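You operate a simulated robot arm through the tools that you are given. There is no shell and no other tool. Be economical: measure what you need, move in short steps, check, and stop when the job is done.

You run a simulated two-armed robot. Do the job below in one go: nothing can be reset, and whatever is moved stays where it is left.

JOB
Switch the boiler off, let its steam off to zero and drain it into the grey tub.
Fine: In that order; the tub from the boiler's bench; by white lever and orange paddle; white and yellow levers shut again; no spills; the tub stays under the spout.

The check looks at the end state, three seconds after you hand in, the way a careful person would. Anything else that was tipped, shoved, dropped, spilled or broken makes it a failure.

ROBOT AND FRAMES
Two 7-joint arms with fingered hands on one trunk, on a base that drives. Base frame: it is fixed to the floor where the robot stands at the start and does not move with it; the origin is under the middle of the robot, x ahead of it, y to its left, z up; the surface under the hand at the start is at about z = 800. Readings come in mm, degrees, newtons and seconds.
The left shoulder is at the start at [21, 173, 1531], the right one opposite. With the tool pointing down near the work surface each hand reaches from about 100 to 460 mm from the robot's upright axis, wherever it stands, measured 20 degrees to its own side. Places, roughly: boiler [700, 0, 1200]; boiler gauge [600, 100, 1200]; boiler switch [600, 0, 1200]; green boiler lever [800, 200, 1300]; orange paddle [300, -200, 900]; spot under the boiler spout [400, 100, 800]; white boiler lever [700, -100, 1300]; yellow boiler lever [600, 0, 1000]. Payload 3.5 kg a hand.
The TCP of each hand is the grasp point between the finger pads, 30 mm short of the fingertips. In the tool frame z runs along the fingers and y along their closing line. The gripper opens to 104 mm. The gripper's body begins 35 mm behind the TCP. The gripper is a hand of 3 fingers: y runs from the thumb to the fingers, the wrist lies at [-15, -104, -178] in the tool frame.
Orientation is that of the tool frame in the base frame, as a unit quaternion [w, x, y, z]. With the fingers straight down and the wrist toward the robot, the tool's x, y and z point along [0, 1, 0], [1, 0, 0] and [0, 0, -1] of the base frame.

CONTROLS
- The arms move only by the tool move_arm. It takes "left_motion", "right_motion" or both (then of equal length, played together; a hand with none holds still); each is one flat list of numbers, 6 for each row, row after row: the shift along the tool's x, y, z in mm, then the turn, a rotation vector about the tool's x, y, z in degrees. In form: [x, y, z, ax, ay, az, x, y, z, ax, ay, az, ...]. A call has 1 to 12 rows; each row shifts and turns the commanded pose from where the row before left it, along the tool's axes as they then stand. Rows are played at 5 a second. More than 50 mm and 8.6 degrees between two rows, and nothing of the call is played. A pose out of reach is approached as far as the arm can. The call stops where the force on the tool passes 40 N (or 10 N more than at its start, if that is more) or the arm is blocked; 0.2 s more then pass. In this call time passes only in rows, and 0.2 s behind the last. It gives the time, the measured TCP pose, the force on the tool (base axes), the opening and the grip force at its end, in the units of the frame above (readings bear some noise), with the torque about the TCP (base axes, N m) and any sound that the robot's microphone picked up, and new pictures: "views" is both (left out), scene, wrist or none (wrist: the cameras of the hands that moved).
- Cameras (640 x 400 px; columns grow to the right, rows downward): "scene" is now at [96.7, -12.6, 1692.9]; the picture's right is [-0.05, -1.00, 0.00], its down [-0.70, 0.03, -0.71] and it looks along [0.71, -0.03, -0.70] (base axes); focal length 214 px, centre (320, 200). "left" rides on the left gripper at [-64, -94, -117] in its tool frame; the picture's right is [-0.72, -0.33, 0.61], its down [0.64, -0.65, 0.40] and it looks along [0.27, 0.68, 0.68] (tool axes); focal length 238 px, centre (320, 200). "right" rides on the right gripper at [64, -94, -117] in its tool frame; the picture's right is [-0.72, 0.33, -0.61], its down [-0.64, -0.65, 0.40] and it looks along [-0.27, 0.68, 0.68] (tool axes); focal length 238 px, centre (320, 200). There is no depth. A picture from a camera that has moved, and an enlarged one, comes with that camera's place and axes in the base frame and with its lens. The place of the scene camera against the robot may be out by one fixed shift of up to 12 mm in any direction.
- raise_lower(by): slides the trunk up (or, below 0, down) by that many mm; the arms and the scene camera ride with it, the base frame stays. It gives what a move gives, with no picture.
- drive_base(legs): drives the robot by 1 to 6 legs, each [ahead, left, turn to the left] in mm, mm and degrees, along the robot's own axes; the way and the turn of a leg run together, so that a leg with both is an arc; at most 1500 mm and 180 degrees a leg. The arms and the cameras ride along, it lands a little off, and it stops where it bumps. It gives what a move gives, and a new picture of the scene camera.
- curl_fingers(index, middle, thumb_bend, thumb_turn, hand): sets how far each is bent, from 0 (flat) to 1 (curled in); at 0.3 the hand is open as for a grip, at 0.7 the pads meet at the TCP. One left out holds its place. A second passes; each finger stops where it meets its share of the squeeze, and holds until it gets a number again. It is the only way to open and close the hand. It gives what a move gives, with no picture; readings hold the bend of each and the force on the fingers (four entries, about 0 where the hand has none), thumb and palm. thumb_turn goes from beside the hand (0) to across from the fingers (1), as for a grip.
- turn_head(pan, tilt): turns the head with the scene camera to pan (to the left, within 86 degrees either way) and tilt (down, from -29 to 69), counted from straight ahead of the robot. It gives what a move gives, and a new picture of the scene camera.
- enlarge(camera, box): a new picture of the part [left, top, right, bottom] of that camera's present view, enlarged. It takes no simulated time.
- sign_off(): hands the job in; it is judged then, once.

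Work in short steps. Places have to be worked out from the pictures, the camera data and where the tool is seen: move nearer, look again, correct. Check each grasp and each placing, and mend what went wrong. You have 120 turns and 260 pictures in all, those below and enlarged ones among them. Open the grippers and draw the arms clear of the work before you hand the job in, unless the task says otherwise; then end with one line.

The tools are called after "Request:" by a JSON object that holds its "fn" and its "kwargs". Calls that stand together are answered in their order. move_arm: Moves the arms, as the interface text tells. Its arguments: {"type":"object","properties":{"left_motion":{"type":"array"},"right_motion":{"type":"array"},"views":{"type":"string","enum":["both","scene","wrist","none"]}},"required":[]} The other tools are called the same way: raise_lower (by) slides the trunk up or down; curl_fingers (index, middle, thumb_bend, thumb_turn, hand) moves the fingers one by one; drive_base (legs) drives the base; turn_head (pan, tilt) turns the head that bears the scene camera; enlarge (camera, box) takes an enlarged picture of a part of a camera's view; sign_off () hands the job in.

At the start:

```text
time: 0.0
left_tool_pos: [574.4, 94.4, 1531.4]
left_tool_rot: [0.0, 0.707, 0.708, 0.0]
left_wrist_force: [-0.4, 0.1, -0.4]
left_moment: [-0.02, 0.02, 0.0]
left_gripper_width: 103.5
left_grip_force: 0.0
left_shape: jaw
left_bend: [0.3, 0.3, 0.3, 0.98]
left_finger forces: [0.0, 0.0, 0.0, 0.1, 0.0, 0.0]
right_tool_pos: [415.3, -226.5, 1581.4]
right_tool_rot: [0.0, 0.707, 0.707, 0.0]
right_wrist_force: [0.3, -0.7, -0.6]
right_moment: [-0.02, -0.01, 0.03]
right_gripper_width: 103.8
right_grip_force: 0.1
right_shape: jaw
right_bend: [0.3, 0.3, 0.3, 0.98]
right_finger forces: [0.0, 0.0, 0.0, 0.1, 0.0, 0.1]
trunk travel left (down, up): [-625.0, 129.0]
robot x, y, heading: [0.4, 1.4, -0.0]
head pan, tilt: [-2.7, 44.6]
```

scene: 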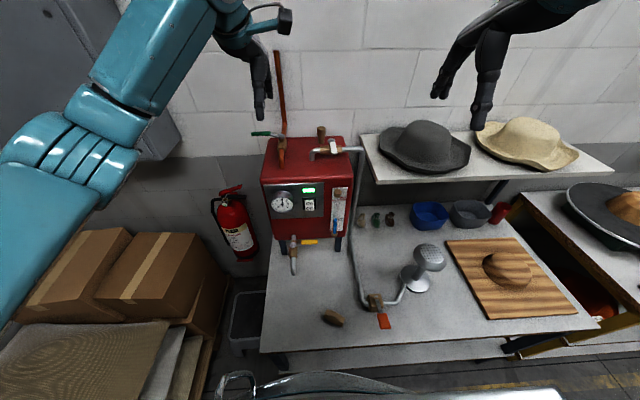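
right: 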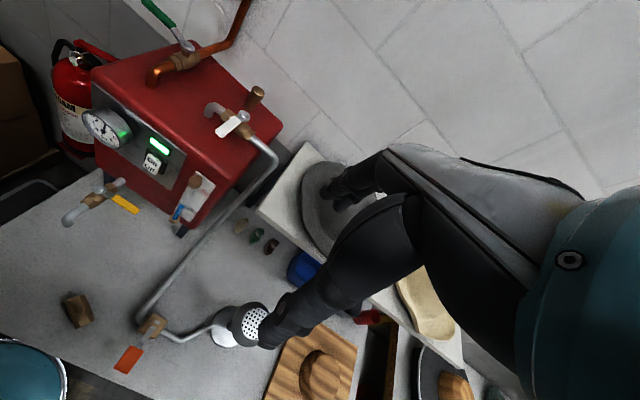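
left: 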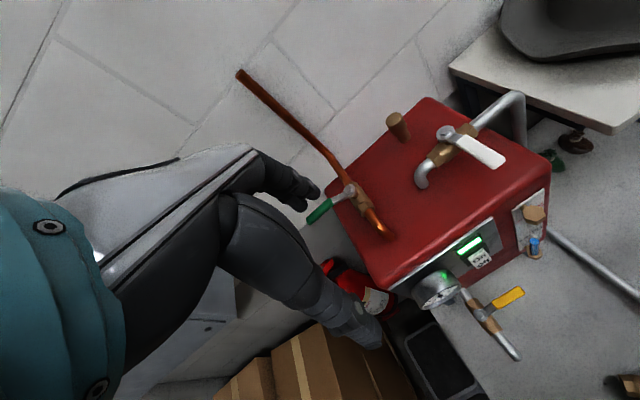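

I start by looking closer at the boiler and the bench items from the scene camera.

Request:
{"fn": "enlarge", "kwargs": {"camera": "scene", "box": [230, 110, 390, 210]}}

Request:
{"fn": "enlarge", "kwargs": {"camera": "scene", "box": [220, 190, 460, 340]}}

Request:
{"fn": "enlarge", "kwargs": {"camera": "scene", "box": [350, 180, 590, 330]}}

Request:
{"fn": "enlarge", "kwargs": {"camera": "right", "box": [40, 0, 300, 240]}}

```text
4.00 times, centred on (310, 160) of scene
camera zoom: at [96.7, -12.6, 1692.9], right [-0.05, -1.0, 0.0], down [-0.7, 0.03, -0.71], along [0.71, -0.03, -0.7], focal length 858 px, centre (360, 360)
```

zoom: 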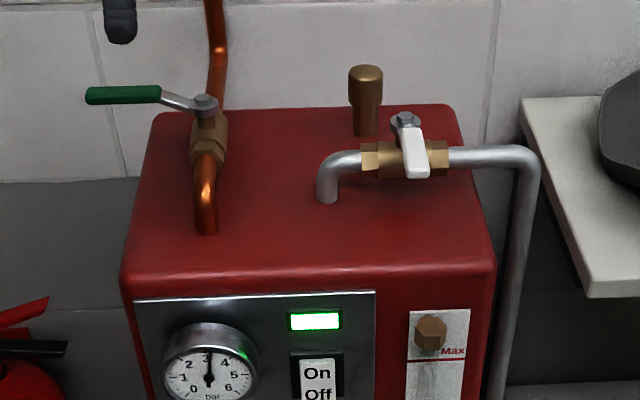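

```text
2.67 times, centred on (340, 265) of scene
camera zoom: at [96.7, -12.6, 1692.9], right [-0.05, -1.0, 0.0], down [-0.7, 0.03, -0.71], along [0.71, -0.03, -0.7], focal length 572 px, centre (267, 27)
```

zoom: 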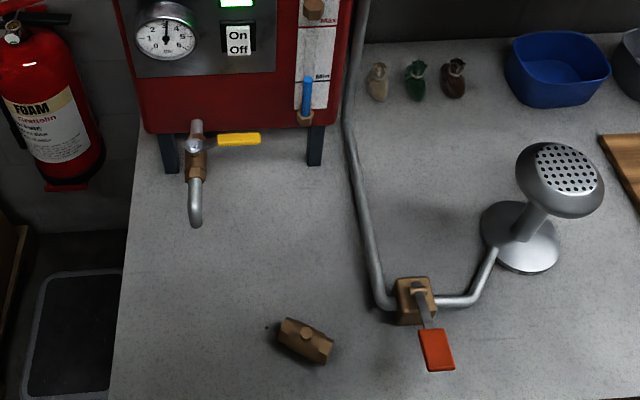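

```text
2.67 times, centred on (470, 255) of scene
camera zoom: at [96.7, -12.6, 1692.9], right [-0.05, -1.0, 0.0], down [-0.7, 0.03, -0.71], along [0.71, -0.03, -0.7], focal length 572 px, centre (-80, 53)
```

zoom: 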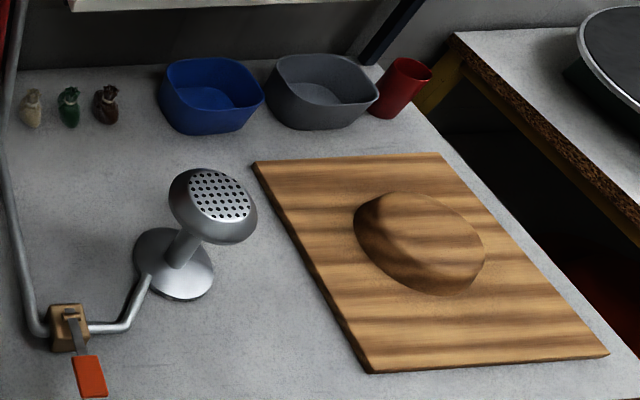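

```text
1.67 times, centred on (170, 120) of right
camera zoom: at [321.3, -160.9, 1699.7], right [0.33, -0.72, 0.61], down [-0.65, -0.64, -0.4], along [0.68, -0.27, -0.68], focal length 397 px, centre (570, 333)
```

zoom: 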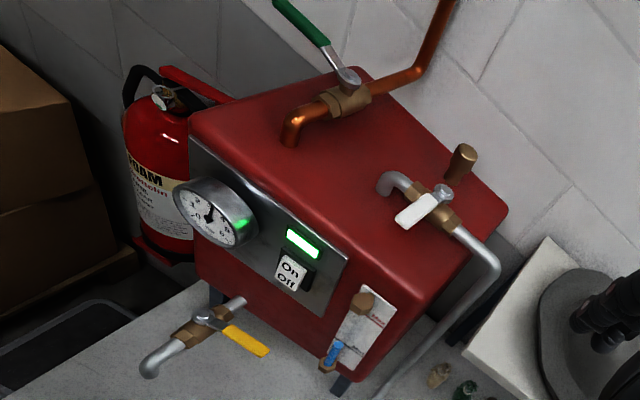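

The white, yellow and green levers all look crosswise to their pipes (shut), and the grey tub is at the back right of the bench. I look around the floor and right side before driving.

Request:
{"fn": "turn_head", "kwargs": {"pan": -45, "tilt": 40}}

Request:
{"fn": "turn_head", "kwargs": {"pan": 0, "tilt": 69}}

```text
time: 1.1
left_tool_pos: [574.2, 94.8, 1531.7]
left_tool_rot: [0.0, 0.707, 0.708, 0.001]
left_wrist_force: [0.3, 0.6, 0.7]
left_moment: [0.0, -0.01, 0.0]
left_gripper_width: 103.5
left_grip_force: 0.0
left_shape: jaw
left_bend: [0.3, 0.3, 0.3, 0.98]
left_finger forces: [0.1, 0.0, 0.0, 0.1, 0.0, 0.1]
right_tool_pos: [415.1, -226.0, 1581.5]
right_tool_rot: [0.0, 0.707, 0.707, 0.0]
right_wrist_force: [0.2, 0.0, 0.2]
right_moment: [0.0, 0.04, -0.01]
right_gripper_width: 103.7
right_grip_force: 0.1
right_shape: jaw
right_bend: [0.3, 0.3, 0.3, 0.98]
right_finger forces: [0.0, 0.0, 0.0, 0.0, 0.0, 0.0]
trunk travel left (down, up): [-625.0, 129.0]
robot x, y, heading: [-1.7, -0.3, -0.1]
head pan, tilt: [-45.0, 40.0]
camera scene: at [75.4, -68.8, 1699.5], right [-0.71, -0.71, 0.0], down [-0.46, 0.45, -0.77], along [0.54, -0.54, -0.64], focal length 214 px, centre (320, 200)
```

scene: 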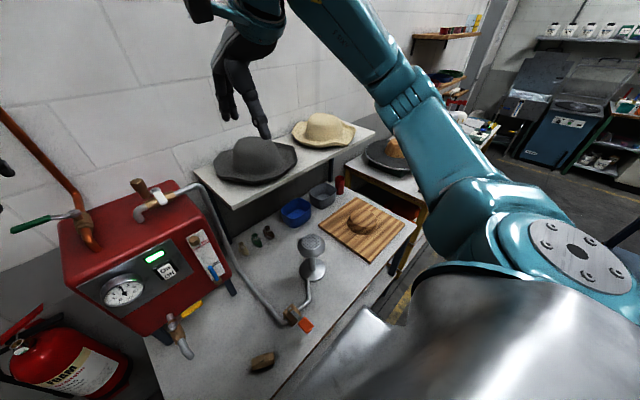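

```text
time: 2.2
left_tool_pos: [574.2, 95.1, 1530.8]
left_tool_rot: [0.0, 0.707, 0.707, 0.001]
left_wrist_force: [-0.4, -0.1, 0.9]
left_moment: [0.01, 0.0, 0.01]
left_gripper_width: 103.8
left_grip_force: 0.1
left_shape: jaw
left_bend: [0.3, 0.3, 0.3, 0.98]
left_finger forces: [0.0, 0.0, 0.1, 0.0, 0.0, 0.0]
right_tool_pos: [416.1, -226.0, 1582.9]
right_tool_rot: [0.001, 0.707, 0.707, 0.001]
right_wrist_force: [-1.1, -0.3, -0.1]
right_moment: [0.03, 0.02, -0.01]
right_gripper_width: 103.7
right_grip_force: 0.0
right_shape: jaw
right_bend: [0.3, 0.3, 0.3, 0.98]
right_finger forces: [0.0, 0.1, 0.0, 0.1, 0.1, 0.0]
trunk travel left (down, up): [-625.0, 129.0]
robot x, y, heading: [2.1, -2.3, -0.1]
head pan, tilt: [0.0, 68.8]
camera scene: at [71.2, -8.9, 1663.5], right [0.0, -1.0, 0.0], down [-0.93, 0.0, -0.36], along [0.36, 0.0, -0.93], focal length 214 px, centre (320, 200)
```

scene: 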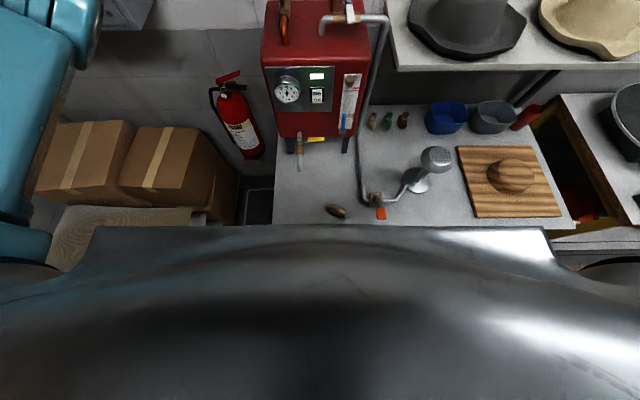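

Switch judged near [583, 0, 1197] on the panel. I move the left arm aside and bring the right hand in front of the panel, still well back.

Request:
{"fn": "move_arm", "kwargs": {"right_motion": [25, 6, 34, 0, 0, 0, 25, 6, 34, 0, 0, 0, 25, 6, 34, 0, 0, 0, 25, 6, 34, 0, 0, 0, 25, 6, 34, 0, 0, 0, 25, 6, 34, 0, 0, 0, 25, 6, 34, 0, 0, 0, 25, 6, 34, 0, 0, 0, 25, 6, 34, 0, 0, 0], "left_motion": [20, -15, 0, 0, 0, 0, 20, -15, 0, 0, 0, 0, 20, -15, 0, 0, 0, 0, 20, -15, 0, 0, 0, 0, 20, -15, 0, 0, 0, 0, 20, -15, 0, 0, 0, 0, 20, -15, 0, 0, 0, 0, 20, -15, 0, 0, 0, 0, 20, -15, 0, 0, 0, 0], "views": "none"}}

Request:
{"fn": "curl_fingers", "kwargs": {"hand": "right", "index": 0.6, "middle": 1.0, "thumb_bend": 0.8, "thumb_turn": 1.0}}

Request:
{"fn": "turn_head", "kwargs": {"pan": 0, "tilt": 40}}

```text
time: 4.2
left_tool_pos: [437.6, 275.9, 1527.6]
left_tool_rot: [0.001, 0.707, 0.707, 0.0]
left_wrist_force: [0.4, 0.2, 0.8]
left_moment: [-0.02, 0.03, -0.05]
left_gripper_width: 103.6
left_grip_force: 0.1
left_shape: jaw
left_bend: [0.3, 0.3, 0.3, 0.98]
left_finger forces: [0.1, 0.0, 0.0, 0.1, 0.1, 0.0]
right_tool_pos: [469.2, 1.8, 1273.4]
right_tool_rot: [0.001, 0.707, 0.707, 0.0]
right_wrist_force: [0.6, 1.5, -0.5]
right_moment: [-0.02, -0.03, 0.04]
right_gripper_width: 103.6
right_grip_force: 0.1
right_shape: jaw
right_bend: [0.3, 0.3, 0.3, 0.98]
right_finger forces: [0.0, 0.0, 0.0, 0.0, 0.0, 0.1]
trunk travel left (down, up): [-625.0, 129.0]
robot x, y, heading: [-1.1, 1.6, -0.2]
head pan, tilt: [0.0, 68.8]
```

```text
time: 5.2
left_tool_pos: [438.6, 274.3, 1528.6]
left_tool_rot: [0.0, 0.707, 0.707, -0.001]
left_wrist_force: [-0.4, -0.4, 0.2]
left_moment: [0.0, -0.01, -0.03]
left_gripper_width: 103.8
left_grip_force: 0.0
left_shape: jaw
left_bend: [0.3, 0.3, 0.3, 0.98]
left_finger forces: [0.0, 0.0, 0.1, 0.0, 0.0, 0.1]
right_tool_pos: [471.6, 0.5, 1273.5]
right_tool_rot: [0.0, 0.707, 0.707, -0.001]
right_wrist_force: [0.4, -0.3, -0.6]
right_moment: [0.04, 0.02, 0.0]
right_gripper_width: 0.5
right_grip_force: 0.0
right_shape: fingers
right_bend: [0.6, 1.0, 0.8, 1.0]
right_finger forces: [0.0, 0.0, 0.0, 0.0, 0.1, 0.1]
trunk travel left (down, up): [-625.0, 129.0]
robot x, y, heading: [1.3, -0.9, 0.1]
head pan, tilt: [0.0, 68.8]
```

```text
time: 6.1
left_tool_pos: [437.6, 274.4, 1529.1]
left_tool_rot: [0.0, 0.707, 0.707, 0.0]
left_wrist_force: [0.1, -0.6, 0.1]
left_moment: [0.01, -0.02, 0.0]
left_gripper_width: 103.5
left_grip_force: 0.0
left_shape: jaw
left_bend: [0.3, 0.3, 0.3, 0.98]
left_finger forces: [0.2, 0.0, 0.1, 0.0, 0.0, 0.1]
right_tool_pos: [469.7, 0.6, 1273.1]
right_tool_rot: [0.0, 0.707, 0.708, 0.0]
right_wrist_force: [0.3, 0.4, -0.4]
right_moment: [0.0, -0.02, 0.02]
right_gripper_width: 0.8
right_grip_force: 0.2
right_shape: fingers
right_bend: [0.6, 1.0, 0.8, 1.0]
right_finger forces: [0.0, 0.0, 0.0, 0.0, 0.0, 0.1]
trunk travel left (down, up): [-625.0, 129.0]
robot x, y, heading: [-1.0, -1.9, -0.1]
head pan, tilt: [0.0, 40.0]
camera scene: at [100.1, -8.8, 1699.5], right [0.0, -1.0, 0.0], down [-0.64, 0.0, -0.77], along [0.77, 0.0, -0.64], focal length 214 px, centre (320, 200)
```

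scene: 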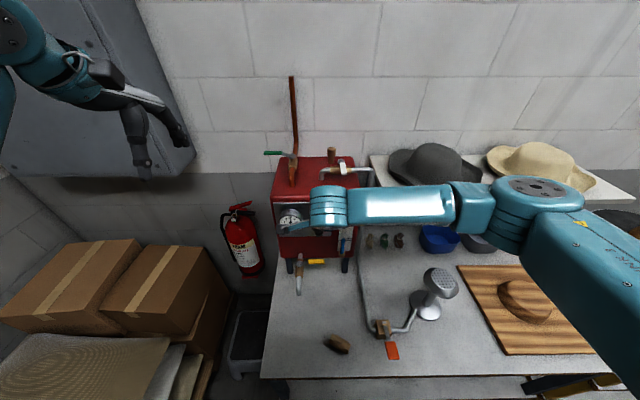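

The hand is in front of the panel. I now pitch the fingers up 45° toward the panel and look through the wrist camera.

Request:
{"fn": "move_arm", "kwargs": {"right_motion": [0, 0, 0, -7.5, 0, 0, 0, 0, 0, -7.5, 0, 0, 0, 0, 0, -7.5, 0, 0, 0, 0, 0, -7.5, 0, 0, 0, 0, 0, -7.5, 0, 0, 0, 0, 0, -7.5, 0, 0], "views": "wrist"}}

```text
time: 7.5
left_tool_pos: [438.2, 274.6, 1529.2]
left_tool_rot: [0.0, 0.707, 0.707, 0.0]
left_wrist_force: [0.0, -0.1, 0.1]
left_moment: [0.0, 0.0, 0.01]
left_gripper_width: 103.8
left_grip_force: 0.1
left_shape: jaw
left_bend: [0.3, 0.3, 0.3, 0.98]
left_finger forces: [0.0, 0.0, 0.1, 0.0, 0.0, 0.1]
right_tool_pos: [469.0, -0.3, 1275.0]
right_tool_rot: [0.271, 0.654, 0.653, 0.27]
right_wrist_force: [-0.7, -0.1, 0.0]
right_moment: [0.0, -0.01, -0.01]
right_gripper_width: 0.7
right_grip_force: 0.0
right_shape: fingers
right_bend: [0.6, 1.0, 0.8, 1.0]
right_finger forces: [0.0, 0.0, 0.0, 0.1, 0.0, 0.0]
trunk travel left (down, up): [-625.0, 129.0]
robot x, y, heading: [0.4, -4.1, -0.2]
head pan, tilt: [0.0, 40.0]
camera right: at [320.2, 63.7, 1292.6], right [-0.2, -0.72, 0.66], down [-0.17, -0.64, -0.75], along [0.96, -0.27, 0.01], focal length 238 px, centre (320, 200)
```

right: 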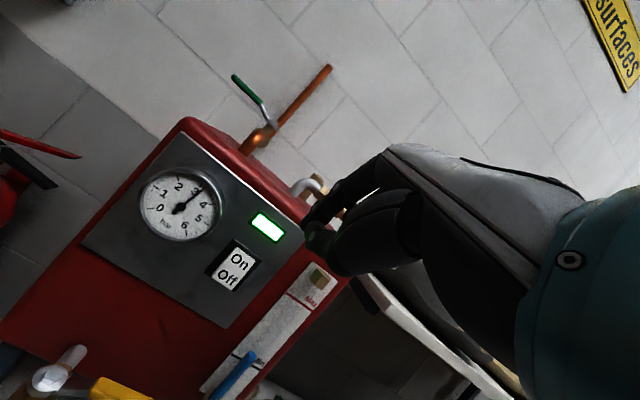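

The gauge reads 3 bar and the Off half of the rocker is near [595, 8, 1158]. I enlarge to see where the fingertips actually are.

Request:
{"fn": "enlarge", "kwargs": {"camera": "right", "box": [200, 140, 440, 290]}}

```text
2.67 times, centred on (320, 215) of right
camera zoom: at [320.2, 63.7, 1292.6], right [-0.2, -0.72, 0.66], down [-0.17, -0.64, -0.75], along [0.96, -0.27, 0.01], focal length 636 px, centre (320, 160)
```

zoom: 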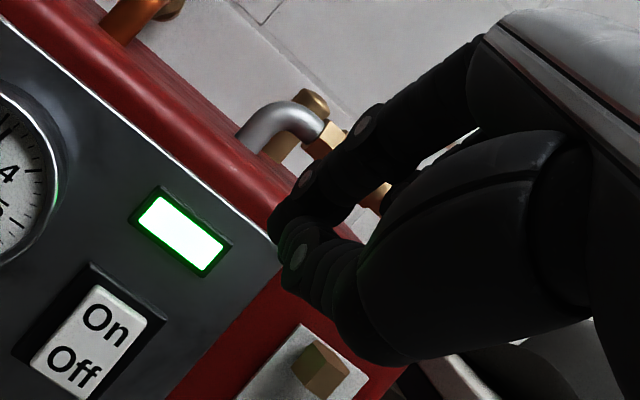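

Fingertips are about 20 mm ahead and 12 mm below the TCP. I bring them to about 30 mm in front of the Off half.

Request:
{"fn": "move_arm", "kwargs": {"right_motion": [3, -7.5, 41, 0, 0, 0, 3, -7.5, 41, 0, 0, 0, 3, -7.5, 41, 0, 0, 0], "views": "wrist"}}

Request:
{"fn": "enlarge", "kwargs": {"camera": "right", "box": [140, 120, 380, 270]}}

```text
time: 8.3
left_tool_pos: [438.8, 274.7, 1528.7]
left_tool_rot: [-0.001, 0.707, 0.707, 0.0]
left_wrist_force: [0.8, 0.6, -0.8]
left_moment: [0.0, 0.01, 0.0]
left_gripper_width: 103.6
left_grip_force: 0.0
left_shape: jaw
left_bend: [0.3, 0.3, 0.3, 0.98]
left_finger forces: [0.1, 0.0, 0.0, 0.1, 0.0, 0.0]
right_tool_pos: [535.9, 37.0, 1205.0]
right_tool_rot: [0.269, 0.658, 0.652, 0.265]
right_wrist_force: [0.6, 0.2, 0.5]
right_moment: [0.01, 0.03, 0.01]
right_gripper_width: 0.9
right_grip_force: 0.1
right_shape: fingers
right_bend: [0.6, 1.0, 0.8, 1.0]
right_finger forces: [0.0, 0.0, 0.0, 0.1, 0.0, 0.0]
right hand out of reach, approached as far as the arm can: row 2, 3
trunk travel left (down, up): [-625.0, 129.0]
robot x, y, heading: [0.8, 1.0, 0.1]
head pan, tilt: [0.0, 40.0]
camera right: at [387.4, 102.1, 1223.1], right [-0.2, -0.71, 0.67], down [-0.19, -0.64, -0.74], along [0.96, -0.28, 0.0], focal length 238 px, centre (320, 200)
```

right: 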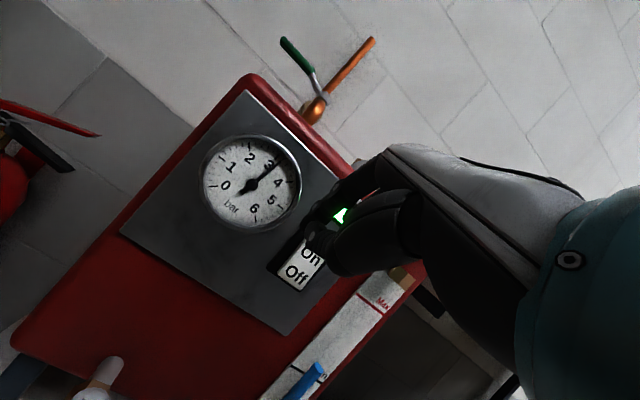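

```text
2.67 times, centred on (260, 195) of right
camera zoom: at [387.4, 102.1, 1223.1], right [-0.2, -0.71, 0.67], down [-0.19, -0.64, -0.74], along [0.96, -0.28, 0.0], focal length 636 px, centre (480, 213)
```

zoom: 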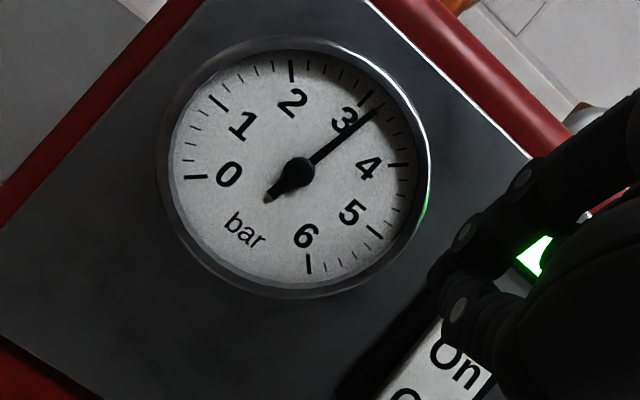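

The arm ran out of reach. I draw back and up, then lower the trunk by 150 mm to bring the shoulder closer to switch height.

Request:
{"fn": "move_arm", "kwargs": {"right_motion": [-7.5, 17.7, -35, 0, 0, 0, -7.5, 17.7, -35, 0, 0, 0, -7.5, 17.7, -35, 0, 0, 0, -7.5, 17.7, -35, 0, 0, 0], "views": "none"}}

Request:
{"fn": "raise_lower", "kwargs": {"by": -150}}

```text
time: 9.3
left_tool_pos: [437.6, 274.6, 1529.4]
left_tool_rot: [0.0, 0.707, 0.707, 0.001]
left_wrist_force: [-0.1, -0.5, 0.0]
left_moment: [-0.01, -0.02, -0.04]
left_gripper_width: 103.6
left_grip_force: 0.0
left_shape: jaw
left_bend: [0.3, 0.3, 0.3, 0.98]
left_finger forces: [0.0, 0.0, 0.0, 0.0, 0.1, 0.0]
right_tool_pos: [484.3, 3.8, 1351.1]
right_tool_rot: [0.271, 0.654, 0.653, 0.27]
right_wrist_force: [-0.8, -0.3, -1.8]
right_moment: [-0.01, 0.0, -0.01]
right_gripper_width: 0.8
right_grip_force: 0.1
right_shape: fingers
right_bend: [0.6, 1.0, 0.8, 1.0]
right_finger forces: [0.0, 0.0, 0.1, 0.0, 0.1, 0.0]
trunk travel left (down, up): [-625.0, 129.0]
robot x, y, heading: [-3.9, 3.3, 0.1]
head pan, tilt: [0.0, 40.0]
```

```text
time: 11.1
left_tool_pos: [439.0, 274.9, 1380.7]
left_tool_rot: [0.0, 0.707, 0.707, 0.001]
left_wrist_force: [0.2, 0.3, 0.5]
left_moment: [-0.03, 0.01, 0.02]
left_gripper_width: 103.6
left_grip_force: 0.0
left_shape: jaw
left_bend: [0.3, 0.3, 0.3, 0.98]
left_finger forces: [0.1, 0.0, 0.1, 0.0, 0.0, 0.0]
right_tool_pos: [485.3, 5.8, 1203.2]
right_tool_rot: [0.271, 0.653, 0.653, 0.27]
right_wrist_force: [-0.2, 0.0, 0.0]
right_moment: [-0.01, -0.02, 0.0]
right_gripper_width: 1.0
right_grip_force: 0.0
right_shape: fingers
right_bend: [0.6, 1.0, 0.8, 1.0]
right_finger forces: [0.1, 0.1, 0.0, 0.0, 0.0, 0.0]
trunk travel left (down, up): [-475.0, 279.0]
robot x, y, heading: [2.8, 2.2, 0.1]
head pan, tilt: [0.0, 40.0]
```

Now at [485, 6, 1203]; I move in front of the Off half again.

Request:
{"fn": "move_arm", "kwargs": {"right_motion": [1.5, 10, 32, 0, 0, 0, 1.5, 10, 32, 0, 0, 0], "views": "wrist"}}

Request:
{"fn": "enlarge", "kwargs": {"camera": "right", "box": [220, 160, 380, 260]}}

```text
time: 11.7
left_tool_pos: [439.2, 273.5, 1380.3]
left_tool_rot: [0.001, 0.707, 0.707, 0.0]
left_wrist_force: [-0.2, 0.8, 0.5]
left_moment: [-0.05, 0.01, 0.04]
left_gripper_width: 103.7
left_grip_force: 0.0
left_shape: jaw
left_bend: [0.3, 0.3, 0.3, 0.98]
left_finger forces: [0.0, 0.0, 0.0, 0.1, 0.0, 0.0]
right_tool_pos: [543.7, 9.5, 1173.0]
right_tool_rot: [0.271, 0.653, 0.654, 0.27]
right_wrist_force: [0.2, 0.0, -0.5]
right_moment: [0.0, -0.01, -0.05]
right_gripper_width: 0.8
right_grip_force: 0.0
right_shape: fingers
right_bend: [0.6, 1.0, 0.8, 1.0]
right_finger forces: [0.0, 0.1, 0.0, 0.0, 0.1, 0.1]
trunk travel left (down, up): [-475.0, 279.0]
robot x, y, heading: [5.0, 1.7, -0.0]
head pan, tilt: [0.0, 40.0]
camera right: at [395.3, 73.1, 1189.1], right [-0.2, -0.72, 0.67], down [-0.18, -0.64, -0.75], along [0.96, -0.27, 0.0], focal length 238 px, centre (320, 200)
```

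right: 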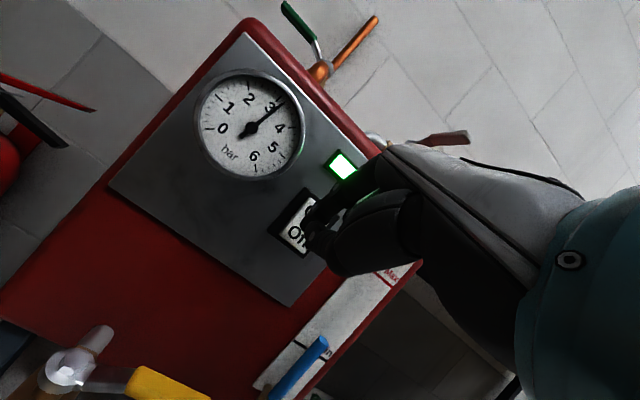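

```text
4.00 times, centred on (300, 210) of right
camera zoom: at [395.3, 73.1, 1189.1], right [-0.2, -0.72, 0.67], down [-0.18, -0.64, -0.75], along [0.96, -0.27, 0.0], focal length 953 px, centre (400, 160)
```

zoom: 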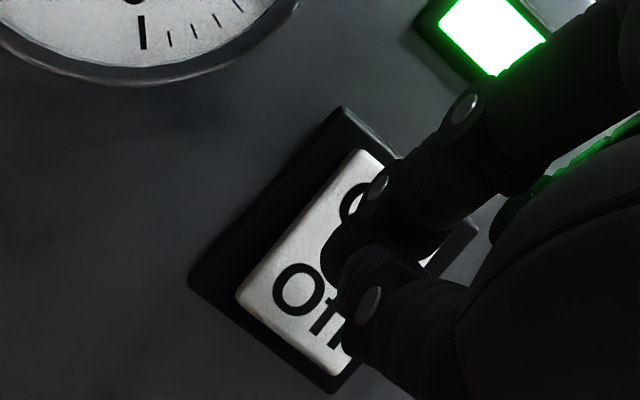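

The tips are slightly above the middle of "Off". I lower 8 mm and press forward in small steps until force builds.

Request:
{"fn": "move_arm", "kwargs": {"right_motion": [-3, 8.5, 20, 0, 0, 0, 0, 4.3, 4.3, 0, 0, 0, 0, 4.3, 4.3, 0, 0, 0, 0, 4.3, 4.3, 0, 0, 0], "views": "wrist"}}

Request:
{"fn": "enlarge", "kwargs": {"camera": "right", "box": [220, 160, 380, 260]}}

```text
time: 12.7
left_tool_pos: [434.0, 273.9, 1382.3]
left_tool_rot: [0.001, 0.707, 0.707, 0.002]
left_wrist_force: [0.6, -0.1, -0.5]
left_moment: [0.01, 0.03, 0.0]
left_gripper_width: 103.8
left_grip_force: 0.1
left_shape: jaw
left_bend: [0.3, 0.3, 0.3, 0.98]
left_finger forces: [0.0, 0.0, 0.0, 0.0, 0.1, 0.0]
right_tool_pos: [572.2, 8.1, 1160.9]
right_tool_rot: [0.265, 0.65, 0.659, 0.269]
right_wrist_force: [-30.4, -3.6, 3.9]
right_moment: [-0.08, 0.11, -0.12]
right_gripper_width: 0.0
right_grip_force: 23.5
right_shape: fingers
right_bend: [0.69, 1.0, 0.78, 1.0]
right_finger forces: [46.0, 0.0, 0.1, 0.0, 0.0, 0.0]
trunk travel left (down, up): [-475.0, 279.0]
robot x, y, heading: [-3.1, 1.5, -0.0]
head pan, tilt: [0.0, 40.0]
stopped in row 4 (right hand): the force on the tool passed its limit at 41 N (the readings are from after the stop); the commanded pose is now the measured one
camera right: at [422.7, 71.6, 1179.7], right [-0.19, -0.72, 0.67], down [-0.18, -0.64, -0.75], along [0.97, -0.26, -0.01], focal length 238 px, centre (320, 200)
```

right: 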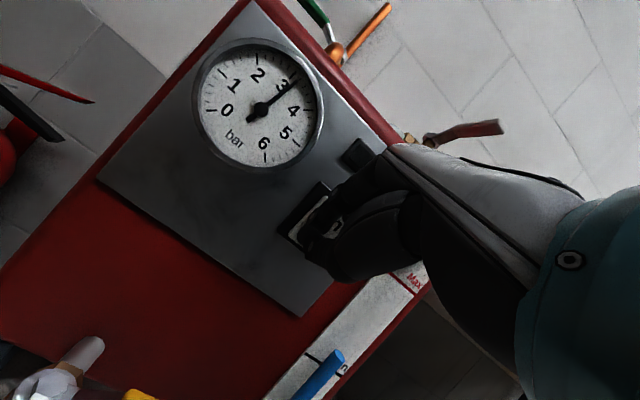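

```text
4.00 times, centred on (300, 210) of right
camera zoom: at [422.7, 71.6, 1179.7], right [-0.19, -0.72, 0.67], down [-0.18, -0.64, -0.75], along [0.97, -0.26, -0.01], focal length 953 px, centre (400, 160)
```

zoom: 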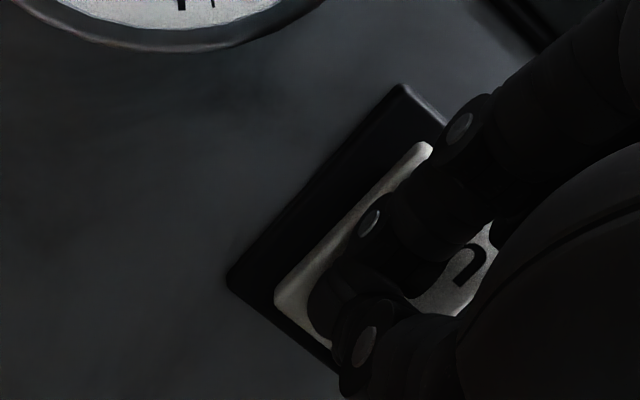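

The indicator light went dark: the switch is off. I back the hand away and look down at the gap between robot and bench, since the levers need me closer.

Request:
{"fn": "move_arm", "kwargs": {"right_motion": [0, -28, -28, 0, 0, 0, 0, -28, -28, 0, 0, 0, -10, -20, -30, 0, 0, 0, -20, -10, -40, 0, 0, 0, -20, -10, -40, 0, 0, 0, -20, 0, -40, 0, 0, 0], "views": "wrist"}}

Request:
{"fn": "turn_head", "kwargs": {"pan": -45, "tilt": 65}}

Request:
{"fn": "turn_head", "kwargs": {"pan": 45, "tilt": 60}}

```text
time: 14.3
left_tool_pos: [438.5, 275.6, 1381.2]
left_tool_rot: [0.0, 0.707, 0.707, 0.0]
left_wrist_force: [-0.5, 0.0, 0.3]
left_moment: [0.0, -0.01, 0.01]
left_gripper_width: 103.8
left_grip_force: 0.0
left_shape: jaw
left_bend: [0.3, 0.3, 0.3, 0.98]
left_finger forces: [0.1, 0.0, 0.1, 0.0, 0.0, 0.0]
right_tool_pos: [399.4, -66.9, 1247.6]
right_tool_rot: [0.3, 0.669, 0.618, 0.283]
right_wrist_force: [0.3, -0.7, -0.6]
right_moment: [-0.01, -0.02, 0.0]
right_gripper_width: 1.1
right_grip_force: 0.0
right_shape: fingers
right_bend: [0.6, 1.0, 0.79, 1.0]
right_finger forces: [0.1, 0.0, 0.0, 0.1, 0.0, 0.0]
right hand out of reach, approached as far as the arm can: row 6
trunk travel left (down, up): [-475.0, 279.0]
robot x, y, heading: [0.3, 0.7, -0.1]
head pan, tilt: [0.0, 40.0]
stopped in row 6 (right hand): the arm was blocked; the commanded pose is now the measured one
camera right: at [254.5, 8.5, 1254.6], right [-0.3, -0.7, 0.65], down [-0.18, -0.62, -0.76], along [0.94, -0.34, 0.06], focal length 238 px, centre (320, 200)
```

right: 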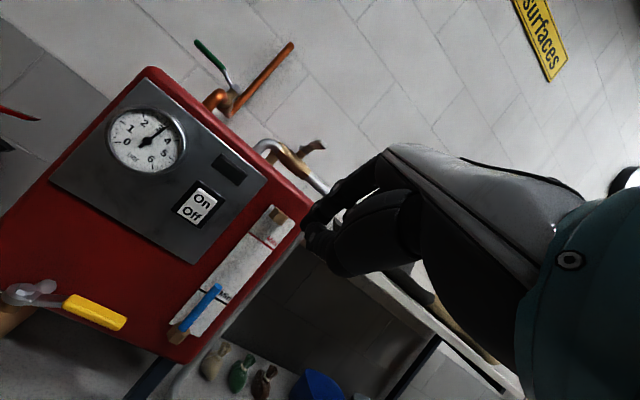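

```text
time: 15.4
left_tool_pos: [437.5, 274.0, 1382.1]
left_tool_rot: [0.0, 0.707, 0.707, 0.0]
left_wrist_force: [0.4, -0.2, 0.4]
left_moment: [-0.02, 0.0, 0.02]
left_gripper_width: 103.6
left_grip_force: 0.0
left_shape: jaw
left_bend: [0.3, 0.3, 0.3, 0.98]
left_finger forces: [0.1, 0.0, 0.1, 0.0, 0.1, 0.0]
right_tool_pos: [398.8, -67.6, 1246.8]
right_tool_rot: [0.3, 0.669, 0.618, 0.283]
right_wrist_force: [-0.1, 0.4, 0.2]
right_moment: [0.02, 0.0, -0.02]
right_gripper_width: 1.1
right_grip_force: 0.1
right_shape: fingers
right_bend: [0.6, 1.0, 0.79, 1.0]
right_finger forces: [0.0, 0.0, 0.0, 0.0, 0.0, 0.0]
trunk travel left (down, up): [-475.0, 279.0]
robot x, y, heading: [-0.2, -2.4, -0.1]
head pan, tilt: [-45.0, 65.0]
camera scene: at [70.0, -51.8, 1516.8], right [-0.71, -0.71, 0.0], down [-0.64, 0.64, -0.42], along [0.3, -0.3, -0.91], focal length 214 px, centre (320, 200)
```

scene: 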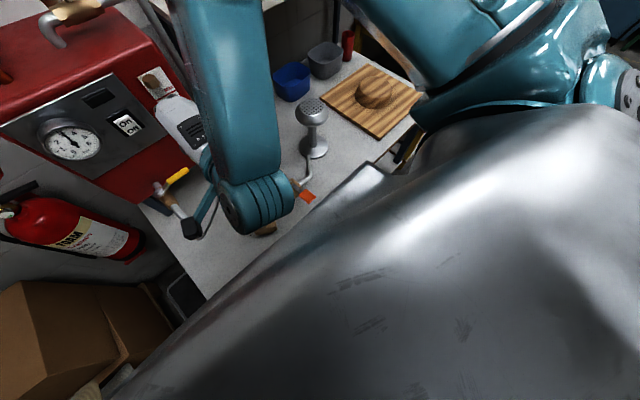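

```text
time: 17.1
left_tool_pos: [438.6, 273.0, 1380.5]
left_tool_rot: [0.0, 0.707, 0.707, 0.0]
left_wrist_force: [0.3, -0.5, -0.7]
left_moment: [0.01, -0.03, 0.0]
left_gripper_width: 103.8
left_grip_force: 0.0
left_shape: jaw
left_bend: [0.3, 0.3, 0.3, 0.98]
left_finger forces: [0.0, 0.1, 0.0, 0.1, 0.0, 0.0]
right_tool_pos: [399.2, -65.6, 1246.4]
right_tool_rot: [0.3, 0.669, 0.619, 0.283]
right_wrist_force: [0.1, -1.2, -0.5]
right_moment: [0.03, -0.01, 0.01]
right_gripper_width: 1.0
right_grip_force: 0.1
right_shape: fingers
right_bend: [0.6, 1.0, 0.79, 1.0]
right_finger forces: [0.0, 0.0, 0.0, 0.0, 0.0, 0.1]
trunk travel left (down, up): [-475.0, 279.0]
robot x, y, heading: [0.4, -2.3, -0.3]
head pan, tilt: [45.0, 60.0]
camera scene: at [74.2, 38.2, 1522.4], right [0.71, -0.71, 0.0], down [-0.61, -0.61, -0.5], along [0.35, 0.35, -0.87], focal length 214 px, centre (320, 200)
```

scene: 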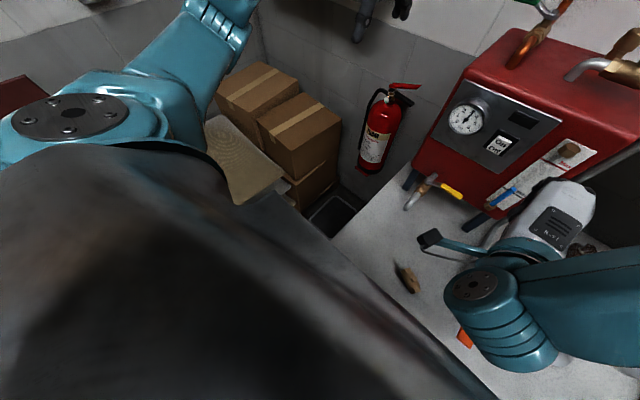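

The switch is off. I raise the trunk again by 150 and drive ahead in a cautious step to see whether the base can come nearer.

Request:
{"fn": "raise_lower", "kwargs": {"by": 150}}

Request:
{"fn": "turn_head", "kwargs": {"pan": 0, "tilt": 55}}

Request:
{"fn": "drive_base", "kwargs": {"legs": [[60, 0, 0]]}}

```text
time: 18.8
left_tool_pos: [438.9, 273.4, 1531.3]
left_tool_rot: [-0.001, 0.708, 0.707, 0.0]
left_wrist_force: [0.4, 0.4, -0.5]
left_moment: [0.03, 0.01, -0.05]
left_gripper_width: 103.7
left_grip_force: 0.0
left_shape: jaw
left_bend: [0.3, 0.3, 0.3, 0.98]
left_finger forces: [0.0, 0.0, 0.0, 0.0, 0.0, 0.1]
right_tool_pos: [398.5, -66.7, 1396.0]
right_tool_rot: [0.298, 0.669, 0.62, 0.282]
right_wrist_force: [-0.1, -0.1, 0.5]
right_moment: [-0.04, 0.02, 0.0]
right_gripper_width: 0.9
right_grip_force: 0.0
right_shape: fingers
right_bend: [0.6, 1.0, 0.79, 1.0]
right_finger forces: [0.0, 0.1, 0.0, 0.1, 0.0, 0.0]
trunk travel left (down, up): [-625.0, 129.0]
robot x, y, heading: [-0.9, 0.0, -0.2]
head pan, tilt: [45.0, 60.0]
```

```text
time: 20.0
left_tool_pos: [438.5, 274.1, 1531.6]
left_tool_rot: [0.0, 0.707, 0.707, 0.001]
left_wrist_force: [-0.2, -0.1, -1.1]
left_moment: [-0.01, 0.01, 0.03]
left_gripper_width: 103.6
left_grip_force: 0.1
left_shape: jaw
left_bend: [0.3, 0.3, 0.3, 0.98]
left_finger forces: [0.0, 0.0, 0.0, 0.1, 0.0, 0.0]
right_tool_pos: [398.8, -66.0, 1395.4]
right_tool_rot: [0.299, 0.67, 0.619, 0.281]
right_wrist_force: [0.0, -0.3, 0.8]
right_moment: [-0.01, 0.01, -0.01]
right_gripper_width: 0.8
right_grip_force: 0.1
right_shape: fingers
right_bend: [0.6, 1.0, 0.79, 1.0]
right_finger forces: [0.0, 0.0, 0.1, 0.0, 0.1, 0.0]
trunk travel left (down, up): [-625.0, 129.0]
robot x, y, heading: [-1.7, 0.4, 0.1]
head pan, tilt: [0.0, 55.0]
camera scene: at [86.8, -8.8, 1678.9], right [0.0, -1.0, 0.0], down [-0.82, 0.0, -0.57], along [0.57, 0.0, -0.82], focal length 214 px, centre (320, 200)
```

scene: 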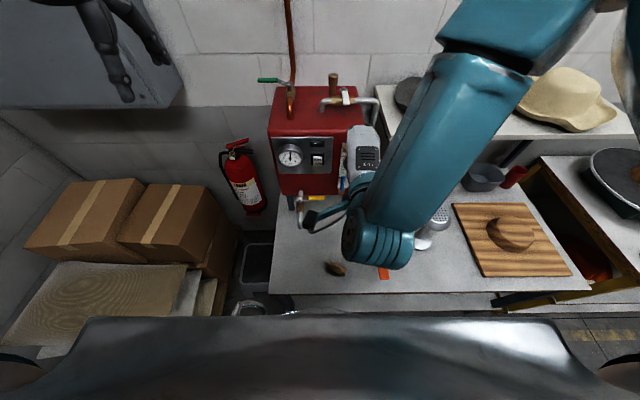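

```text
time: 20.9
left_tool_pos: [494.6, 274.7, 1532.2]
left_tool_rot: [0.001, 0.706, 0.708, 0.001]
left_wrist_force: [0.0, 0.1, 0.0]
left_moment: [-0.04, -0.01, -0.01]
left_gripper_width: 103.4
left_grip_force: 0.1
left_shape: jaw
left_bend: [0.3, 0.3, 0.3, 0.98]
left_finger forces: [0.0, 0.0, 0.0, 0.0, 0.1, 0.0]
right_tool_pos: [454.5, -66.4, 1397.3]
right_tool_rot: [0.299, 0.668, 0.62, 0.283]
right_wrist_force: [-0.9, -0.2, 0.0]
right_moment: [0.02, -0.03, -0.04]
right_gripper_width: 1.3
right_grip_force: 0.0
right_shape: fingers
right_bend: [0.6, 1.0, 0.79, 1.0]
right_finger forces: [0.0, 0.0, 0.1, 0.1, 0.0, 0.1]
trunk travel left (down, up): [-625.0, 129.0]
robot x, y, heading: [56.7, -1.6, 0.0]
head pan, tilt: [0.0, 55.0]
camera scene: at [143.9, -8.8, 1679.0], right [0.0, -1.0, 0.0], down [-0.82, 0.0, -0.57], along [0.57, 0.0, -0.82], focal length 214 px, centre (320, 200)
```

scene: 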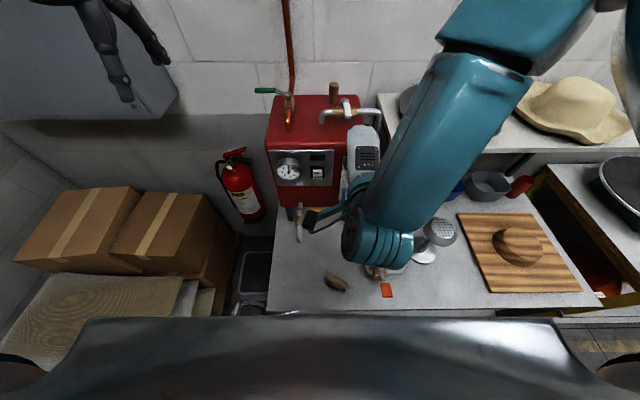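

No bump. The way seems clear under the bench front; I go another 90 mm.

Request:
{"fn": "drive_base", "kwargs": {"legs": [[90, 0, 0]]}}

```text
time: 21.8
left_tool_pos: [523.0, 274.6, 1530.0]
left_tool_rot: [-0.001, 0.705, 0.709, -0.001]
left_wrist_force: [0.9, -0.1, -0.7]
left_moment: [-0.02, 0.03, -0.01]
left_gripper_width: 103.7
left_grip_force: 0.0
left_shape: jaw
left_bend: [0.3, 0.3, 0.3, 0.98]
left_finger forces: [0.0, 0.1, 0.0, 0.0, 0.1, 0.1]
right_tool_pos: [484.3, -67.0, 1394.8]
right_tool_rot: [0.297, 0.667, 0.622, 0.283]
right_wrist_force: [0.9, -0.1, 0.3]
right_moment: [0.0, -0.02, -0.01]
right_gripper_width: 0.9
right_grip_force: 0.1
right_shape: fingers
right_bend: [0.6, 1.0, 0.79, 1.0]
right_finger forces: [0.0, 0.0, 0.1, 0.0, 0.0, 0.0]
trunk travel left (down, up): [-625.0, 129.0]
robot x, y, heading: [80.2, -2.0, 0.4]
head pan, tilt: [0.0, 55.0]
stopped in leg 1: the robot was blocked; the commanded pose is now the measured one
camera scene: at [173.5, -10.3, 1678.6], right [0.0, -1.0, 0.0], down [-0.82, 0.0, -0.57], along [0.57, 0.0, -0.82], focal length 214 px, centre (320, 200)
```

scene: 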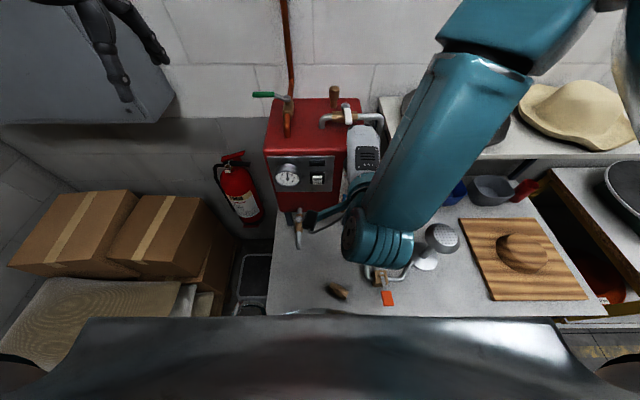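

Blocked at x≈80, so that is the closest. I back off a touch to clear contact, then bring the right fingertips toward the white lever (handle tip ≈ [616, -73, 1368], pivot ≈ [692, -72]).

Request:
{"fn": "drive_base", "kwargs": {"legs": [[-8, 0, 0]]}}

Request:
{"fn": "move_arm", "kwargs": {"right_motion": [17, 20, 24, 0, 0, 0, 17, 20, 24, 0, 0, 0], "views": "both"}}

Request:
{"fn": "enlarge", "kwargs": {"camera": "right", "box": [180, 140, 420, 290]}}

```text
time: 22.6
left_tool_pos: [513.4, 273.9, 1530.7]
left_tool_rot: [0.0, 0.705, 0.709, 0.0]
left_wrist_force: [-0.1, 0.2, 0.0]
left_moment: [0.01, 0.0, -0.01]
left_gripper_width: 103.6
left_grip_force: 0.1
left_shape: jaw
left_bend: [0.3, 0.3, 0.3, 0.98]
left_finger forces: [0.0, 0.1, 0.1, 0.1, 0.0, 0.0]
right_tool_pos: [475.5, -66.7, 1395.5]
right_tool_rot: [0.299, 0.668, 0.62, 0.282]
right_wrist_force: [0.1, 1.2, -0.2]
right_moment: [-0.01, 0.02, 0.01]
right_gripper_width: 1.2
right_grip_force: 0.0
right_shape: fingers
right_bend: [0.6, 1.0, 0.79, 1.0]
right_finger forces: [0.0, 0.0, 0.0, 0.0, 0.1, 0.0]
trunk travel left (down, up): [-625.0, 129.0]
robot x, y, heading: [72.7, -1.3, 0.2]
head pan, tilt: [0.0, 55.0]
camera scene: at [163.4, -11.2, 1678.7], right [0.0, -1.0, 0.0], down [-0.82, 0.0, -0.57], along [0.57, 0.0, -0.82], focal length 214 px, centre (320, 200)
```

scene: 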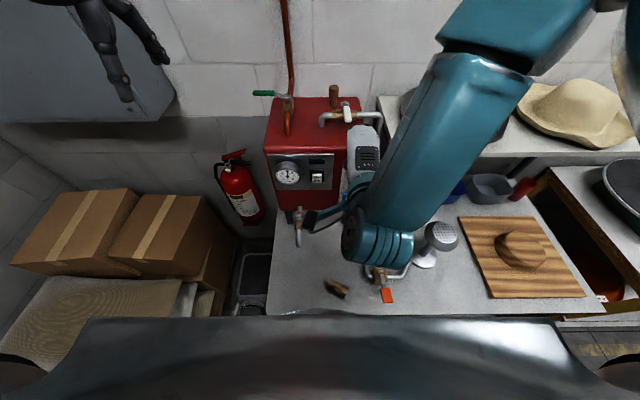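

```text
time: 23.2
left_tool_pos: [511.2, 273.9, 1531.2]
left_tool_rot: [0.0, 0.705, 0.709, 0.001]
left_wrist_force: [-0.4, -0.1, 0.1]
left_moment: [0.02, 0.01, 0.02]
left_gripper_width: 103.7
left_grip_force: 0.1
left_shape: jaw
left_bend: [0.3, 0.3, 0.3, 0.98]
left_finger forces: [0.1, 0.0, 0.0, 0.0, 0.0, 0.1]
right_tool_pos: [538.0, -36.5, 1393.9]
right_tool_rot: [0.298, 0.668, 0.621, 0.283]
right_wrist_force: [-0.1, 0.1, -1.0]
right_moment: [0.0, -0.03, 0.01]
right_gripper_width: 1.0
right_grip_force: 0.1
right_shape: fingers
right_bend: [0.6, 1.0, 0.79, 1.0]
right_finger forces: [0.0, 0.1, 0.0, 0.0, 0.0, 0.0]
trunk travel left (down, up): [-625.0, 129.0]
robot x, y, heading: [72.7, -2.7, 0.1]
head pan, tilt: [0.0, 55.0]
camera scene: at [162.1, -10.7, 1678.8], right [0.0, -1.0, 0.0], down [-0.82, 0.0, -0.57], along [0.57, 0.0, -0.82], focal length 214 px, centre (320, 200)
camera right: at [392.7, 36.9, 1402.1], right [-0.29, -0.7, 0.65], down [-0.17, -0.62, -0.76], along [0.94, -0.34, 0.06], focal length 238 px, centre (320, 200)
```

scene: 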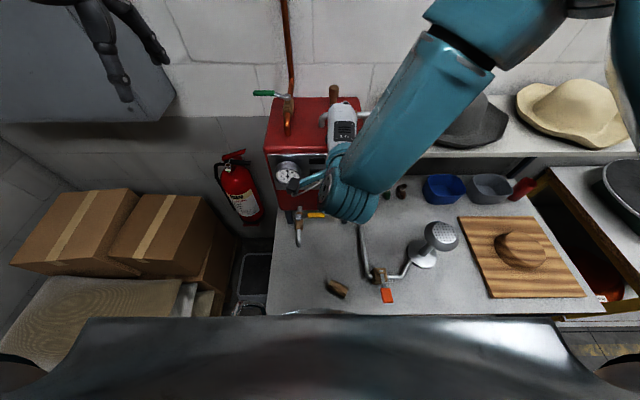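
right: 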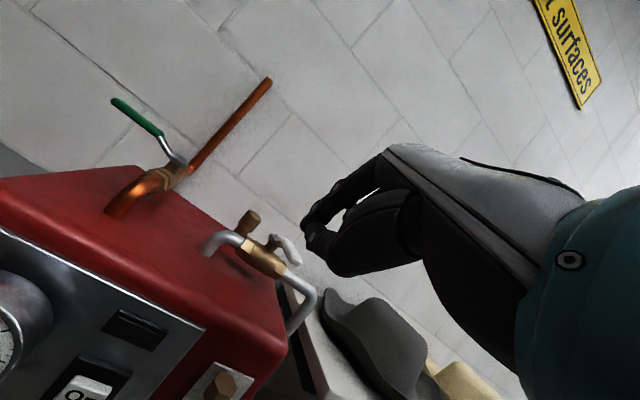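

```text
2.67 times, centred on (300, 215) of right
camera zoom: at [392.7, 36.9, 1402.1], right [-0.29, -0.7, 0.65], down [-0.17, -0.62, -0.76], along [0.94, -0.34, 0.06], focal length 636 px, centre (373, 160)
```

zoom: 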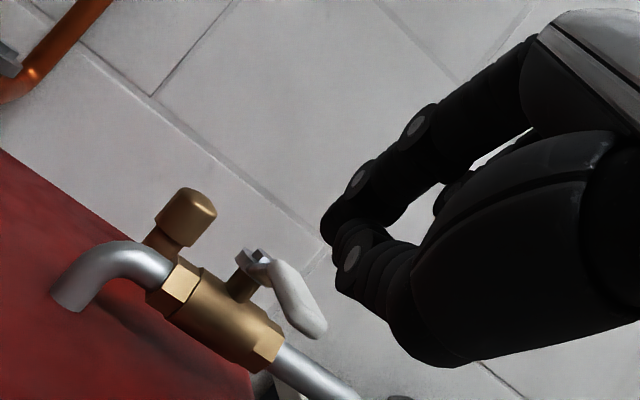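

Handle tip is near [622, -68, 1353]. I bring the fingertips down just left of the handle.

Request:
{"fn": "move_arm", "kwargs": {"right_motion": [8, 15.5, 42.5, 0, 0, 0, 8, 15.5, 42.5, 0, 0, 0], "views": "both"}}

Request:
{"fn": "enlarge", "kwargs": {"camera": "right", "box": [180, 140, 420, 290]}}

Request:
{"fn": "enlarge", "kwargs": {"camera": "scene", "box": [260, 60, 420, 160]}}

```text
time: 23.8
left_tool_pos: [513.9, 273.0, 1530.7]
left_tool_rot: [0.001, 0.706, 0.708, 0.0]
left_wrist_force: [0.5, 0.1, 0.3]
left_moment: [-0.01, 0.04, 0.0]
left_gripper_width: 103.9
left_grip_force: 0.1
left_shape: jaw
left_bend: [0.3, 0.3, 0.3, 0.98]
left_finger forces: [0.0, 0.0, 0.1, 0.0, 0.1, 0.0]
right_tool_pos: [622.7, -27.2, 1360.9]
right_tool_rot: [0.299, 0.668, 0.621, 0.282]
right_wrist_force: [0.0, -0.6, -0.4]
right_moment: [0.0, 0.0, -0.03]
right_gripper_width: 1.2
right_grip_force: 0.0
right_shape: fingers
right_bend: [0.6, 1.0, 0.79, 1.0]
right_finger forces: [0.1, 0.0, 0.0, 0.1, 0.0, 0.1]
trunk travel left (down, up): [-625.0, 129.0]
robot x, y, heading: [71.4, -2.0, -0.1]
head pan, tilt: [0.0, 55.0]
camera scene: at [162.4, -11.1, 1678.8], right [0.0, -1.0, 0.0], down [-0.82, 0.0, -0.57], along [0.57, 0.0, -0.82], focal length 214 px, centre (320, 200)
camera right: at [477.1, 47.5, 1368.3], right [-0.29, -0.7, 0.65], down [-0.17, -0.63, -0.76], along [0.94, -0.33, 0.06], focal length 238 px, centre (320, 200)
```

scene: 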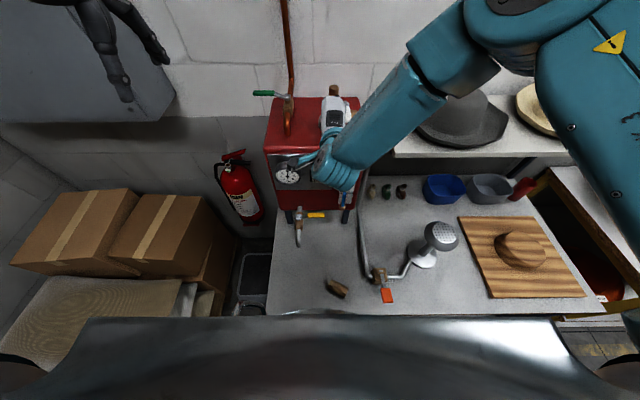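
right: 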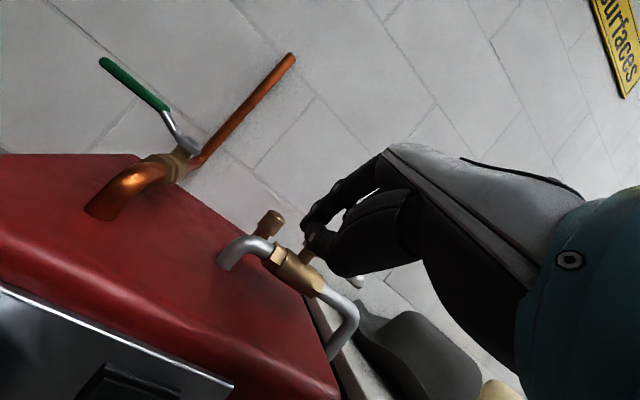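

```text
2.67 times, centred on (300, 215) of right
camera zoom: at [477.1, 47.5, 1368.3], right [-0.29, -0.7, 0.65], down [-0.17, -0.63, -0.76], along [0.94, -0.33, 0.06], focal length 636 px, centre (373, 160)
```

zoom: 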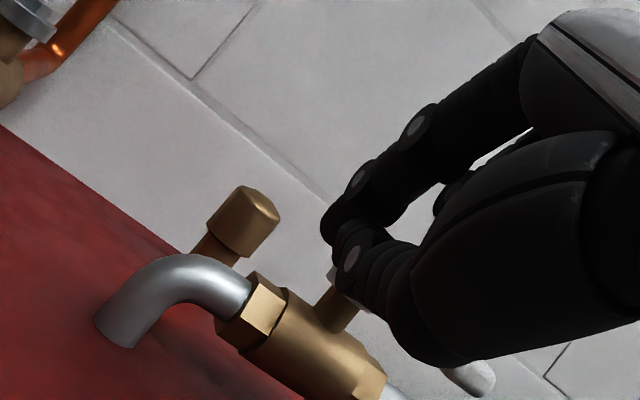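

```text
4.00 times, centred on (340, 110) of scene
camera zoom: at [162.4, -11.1, 1678.8], right [0.0, -1.0, 0.0], down [-0.82, 0.0, -0.57], along [0.57, 0.0, -0.82], focal length 858 px, centre (240, 560)
```

zoom: 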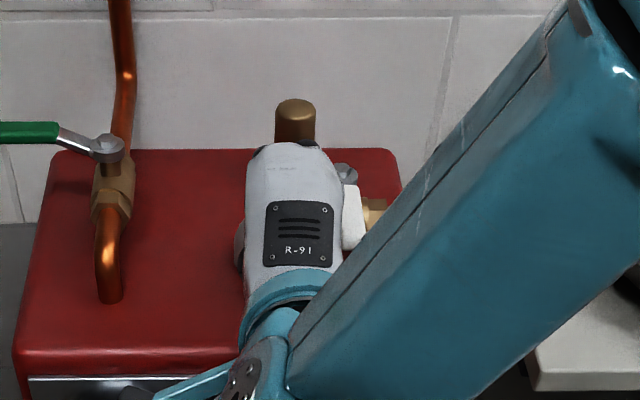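

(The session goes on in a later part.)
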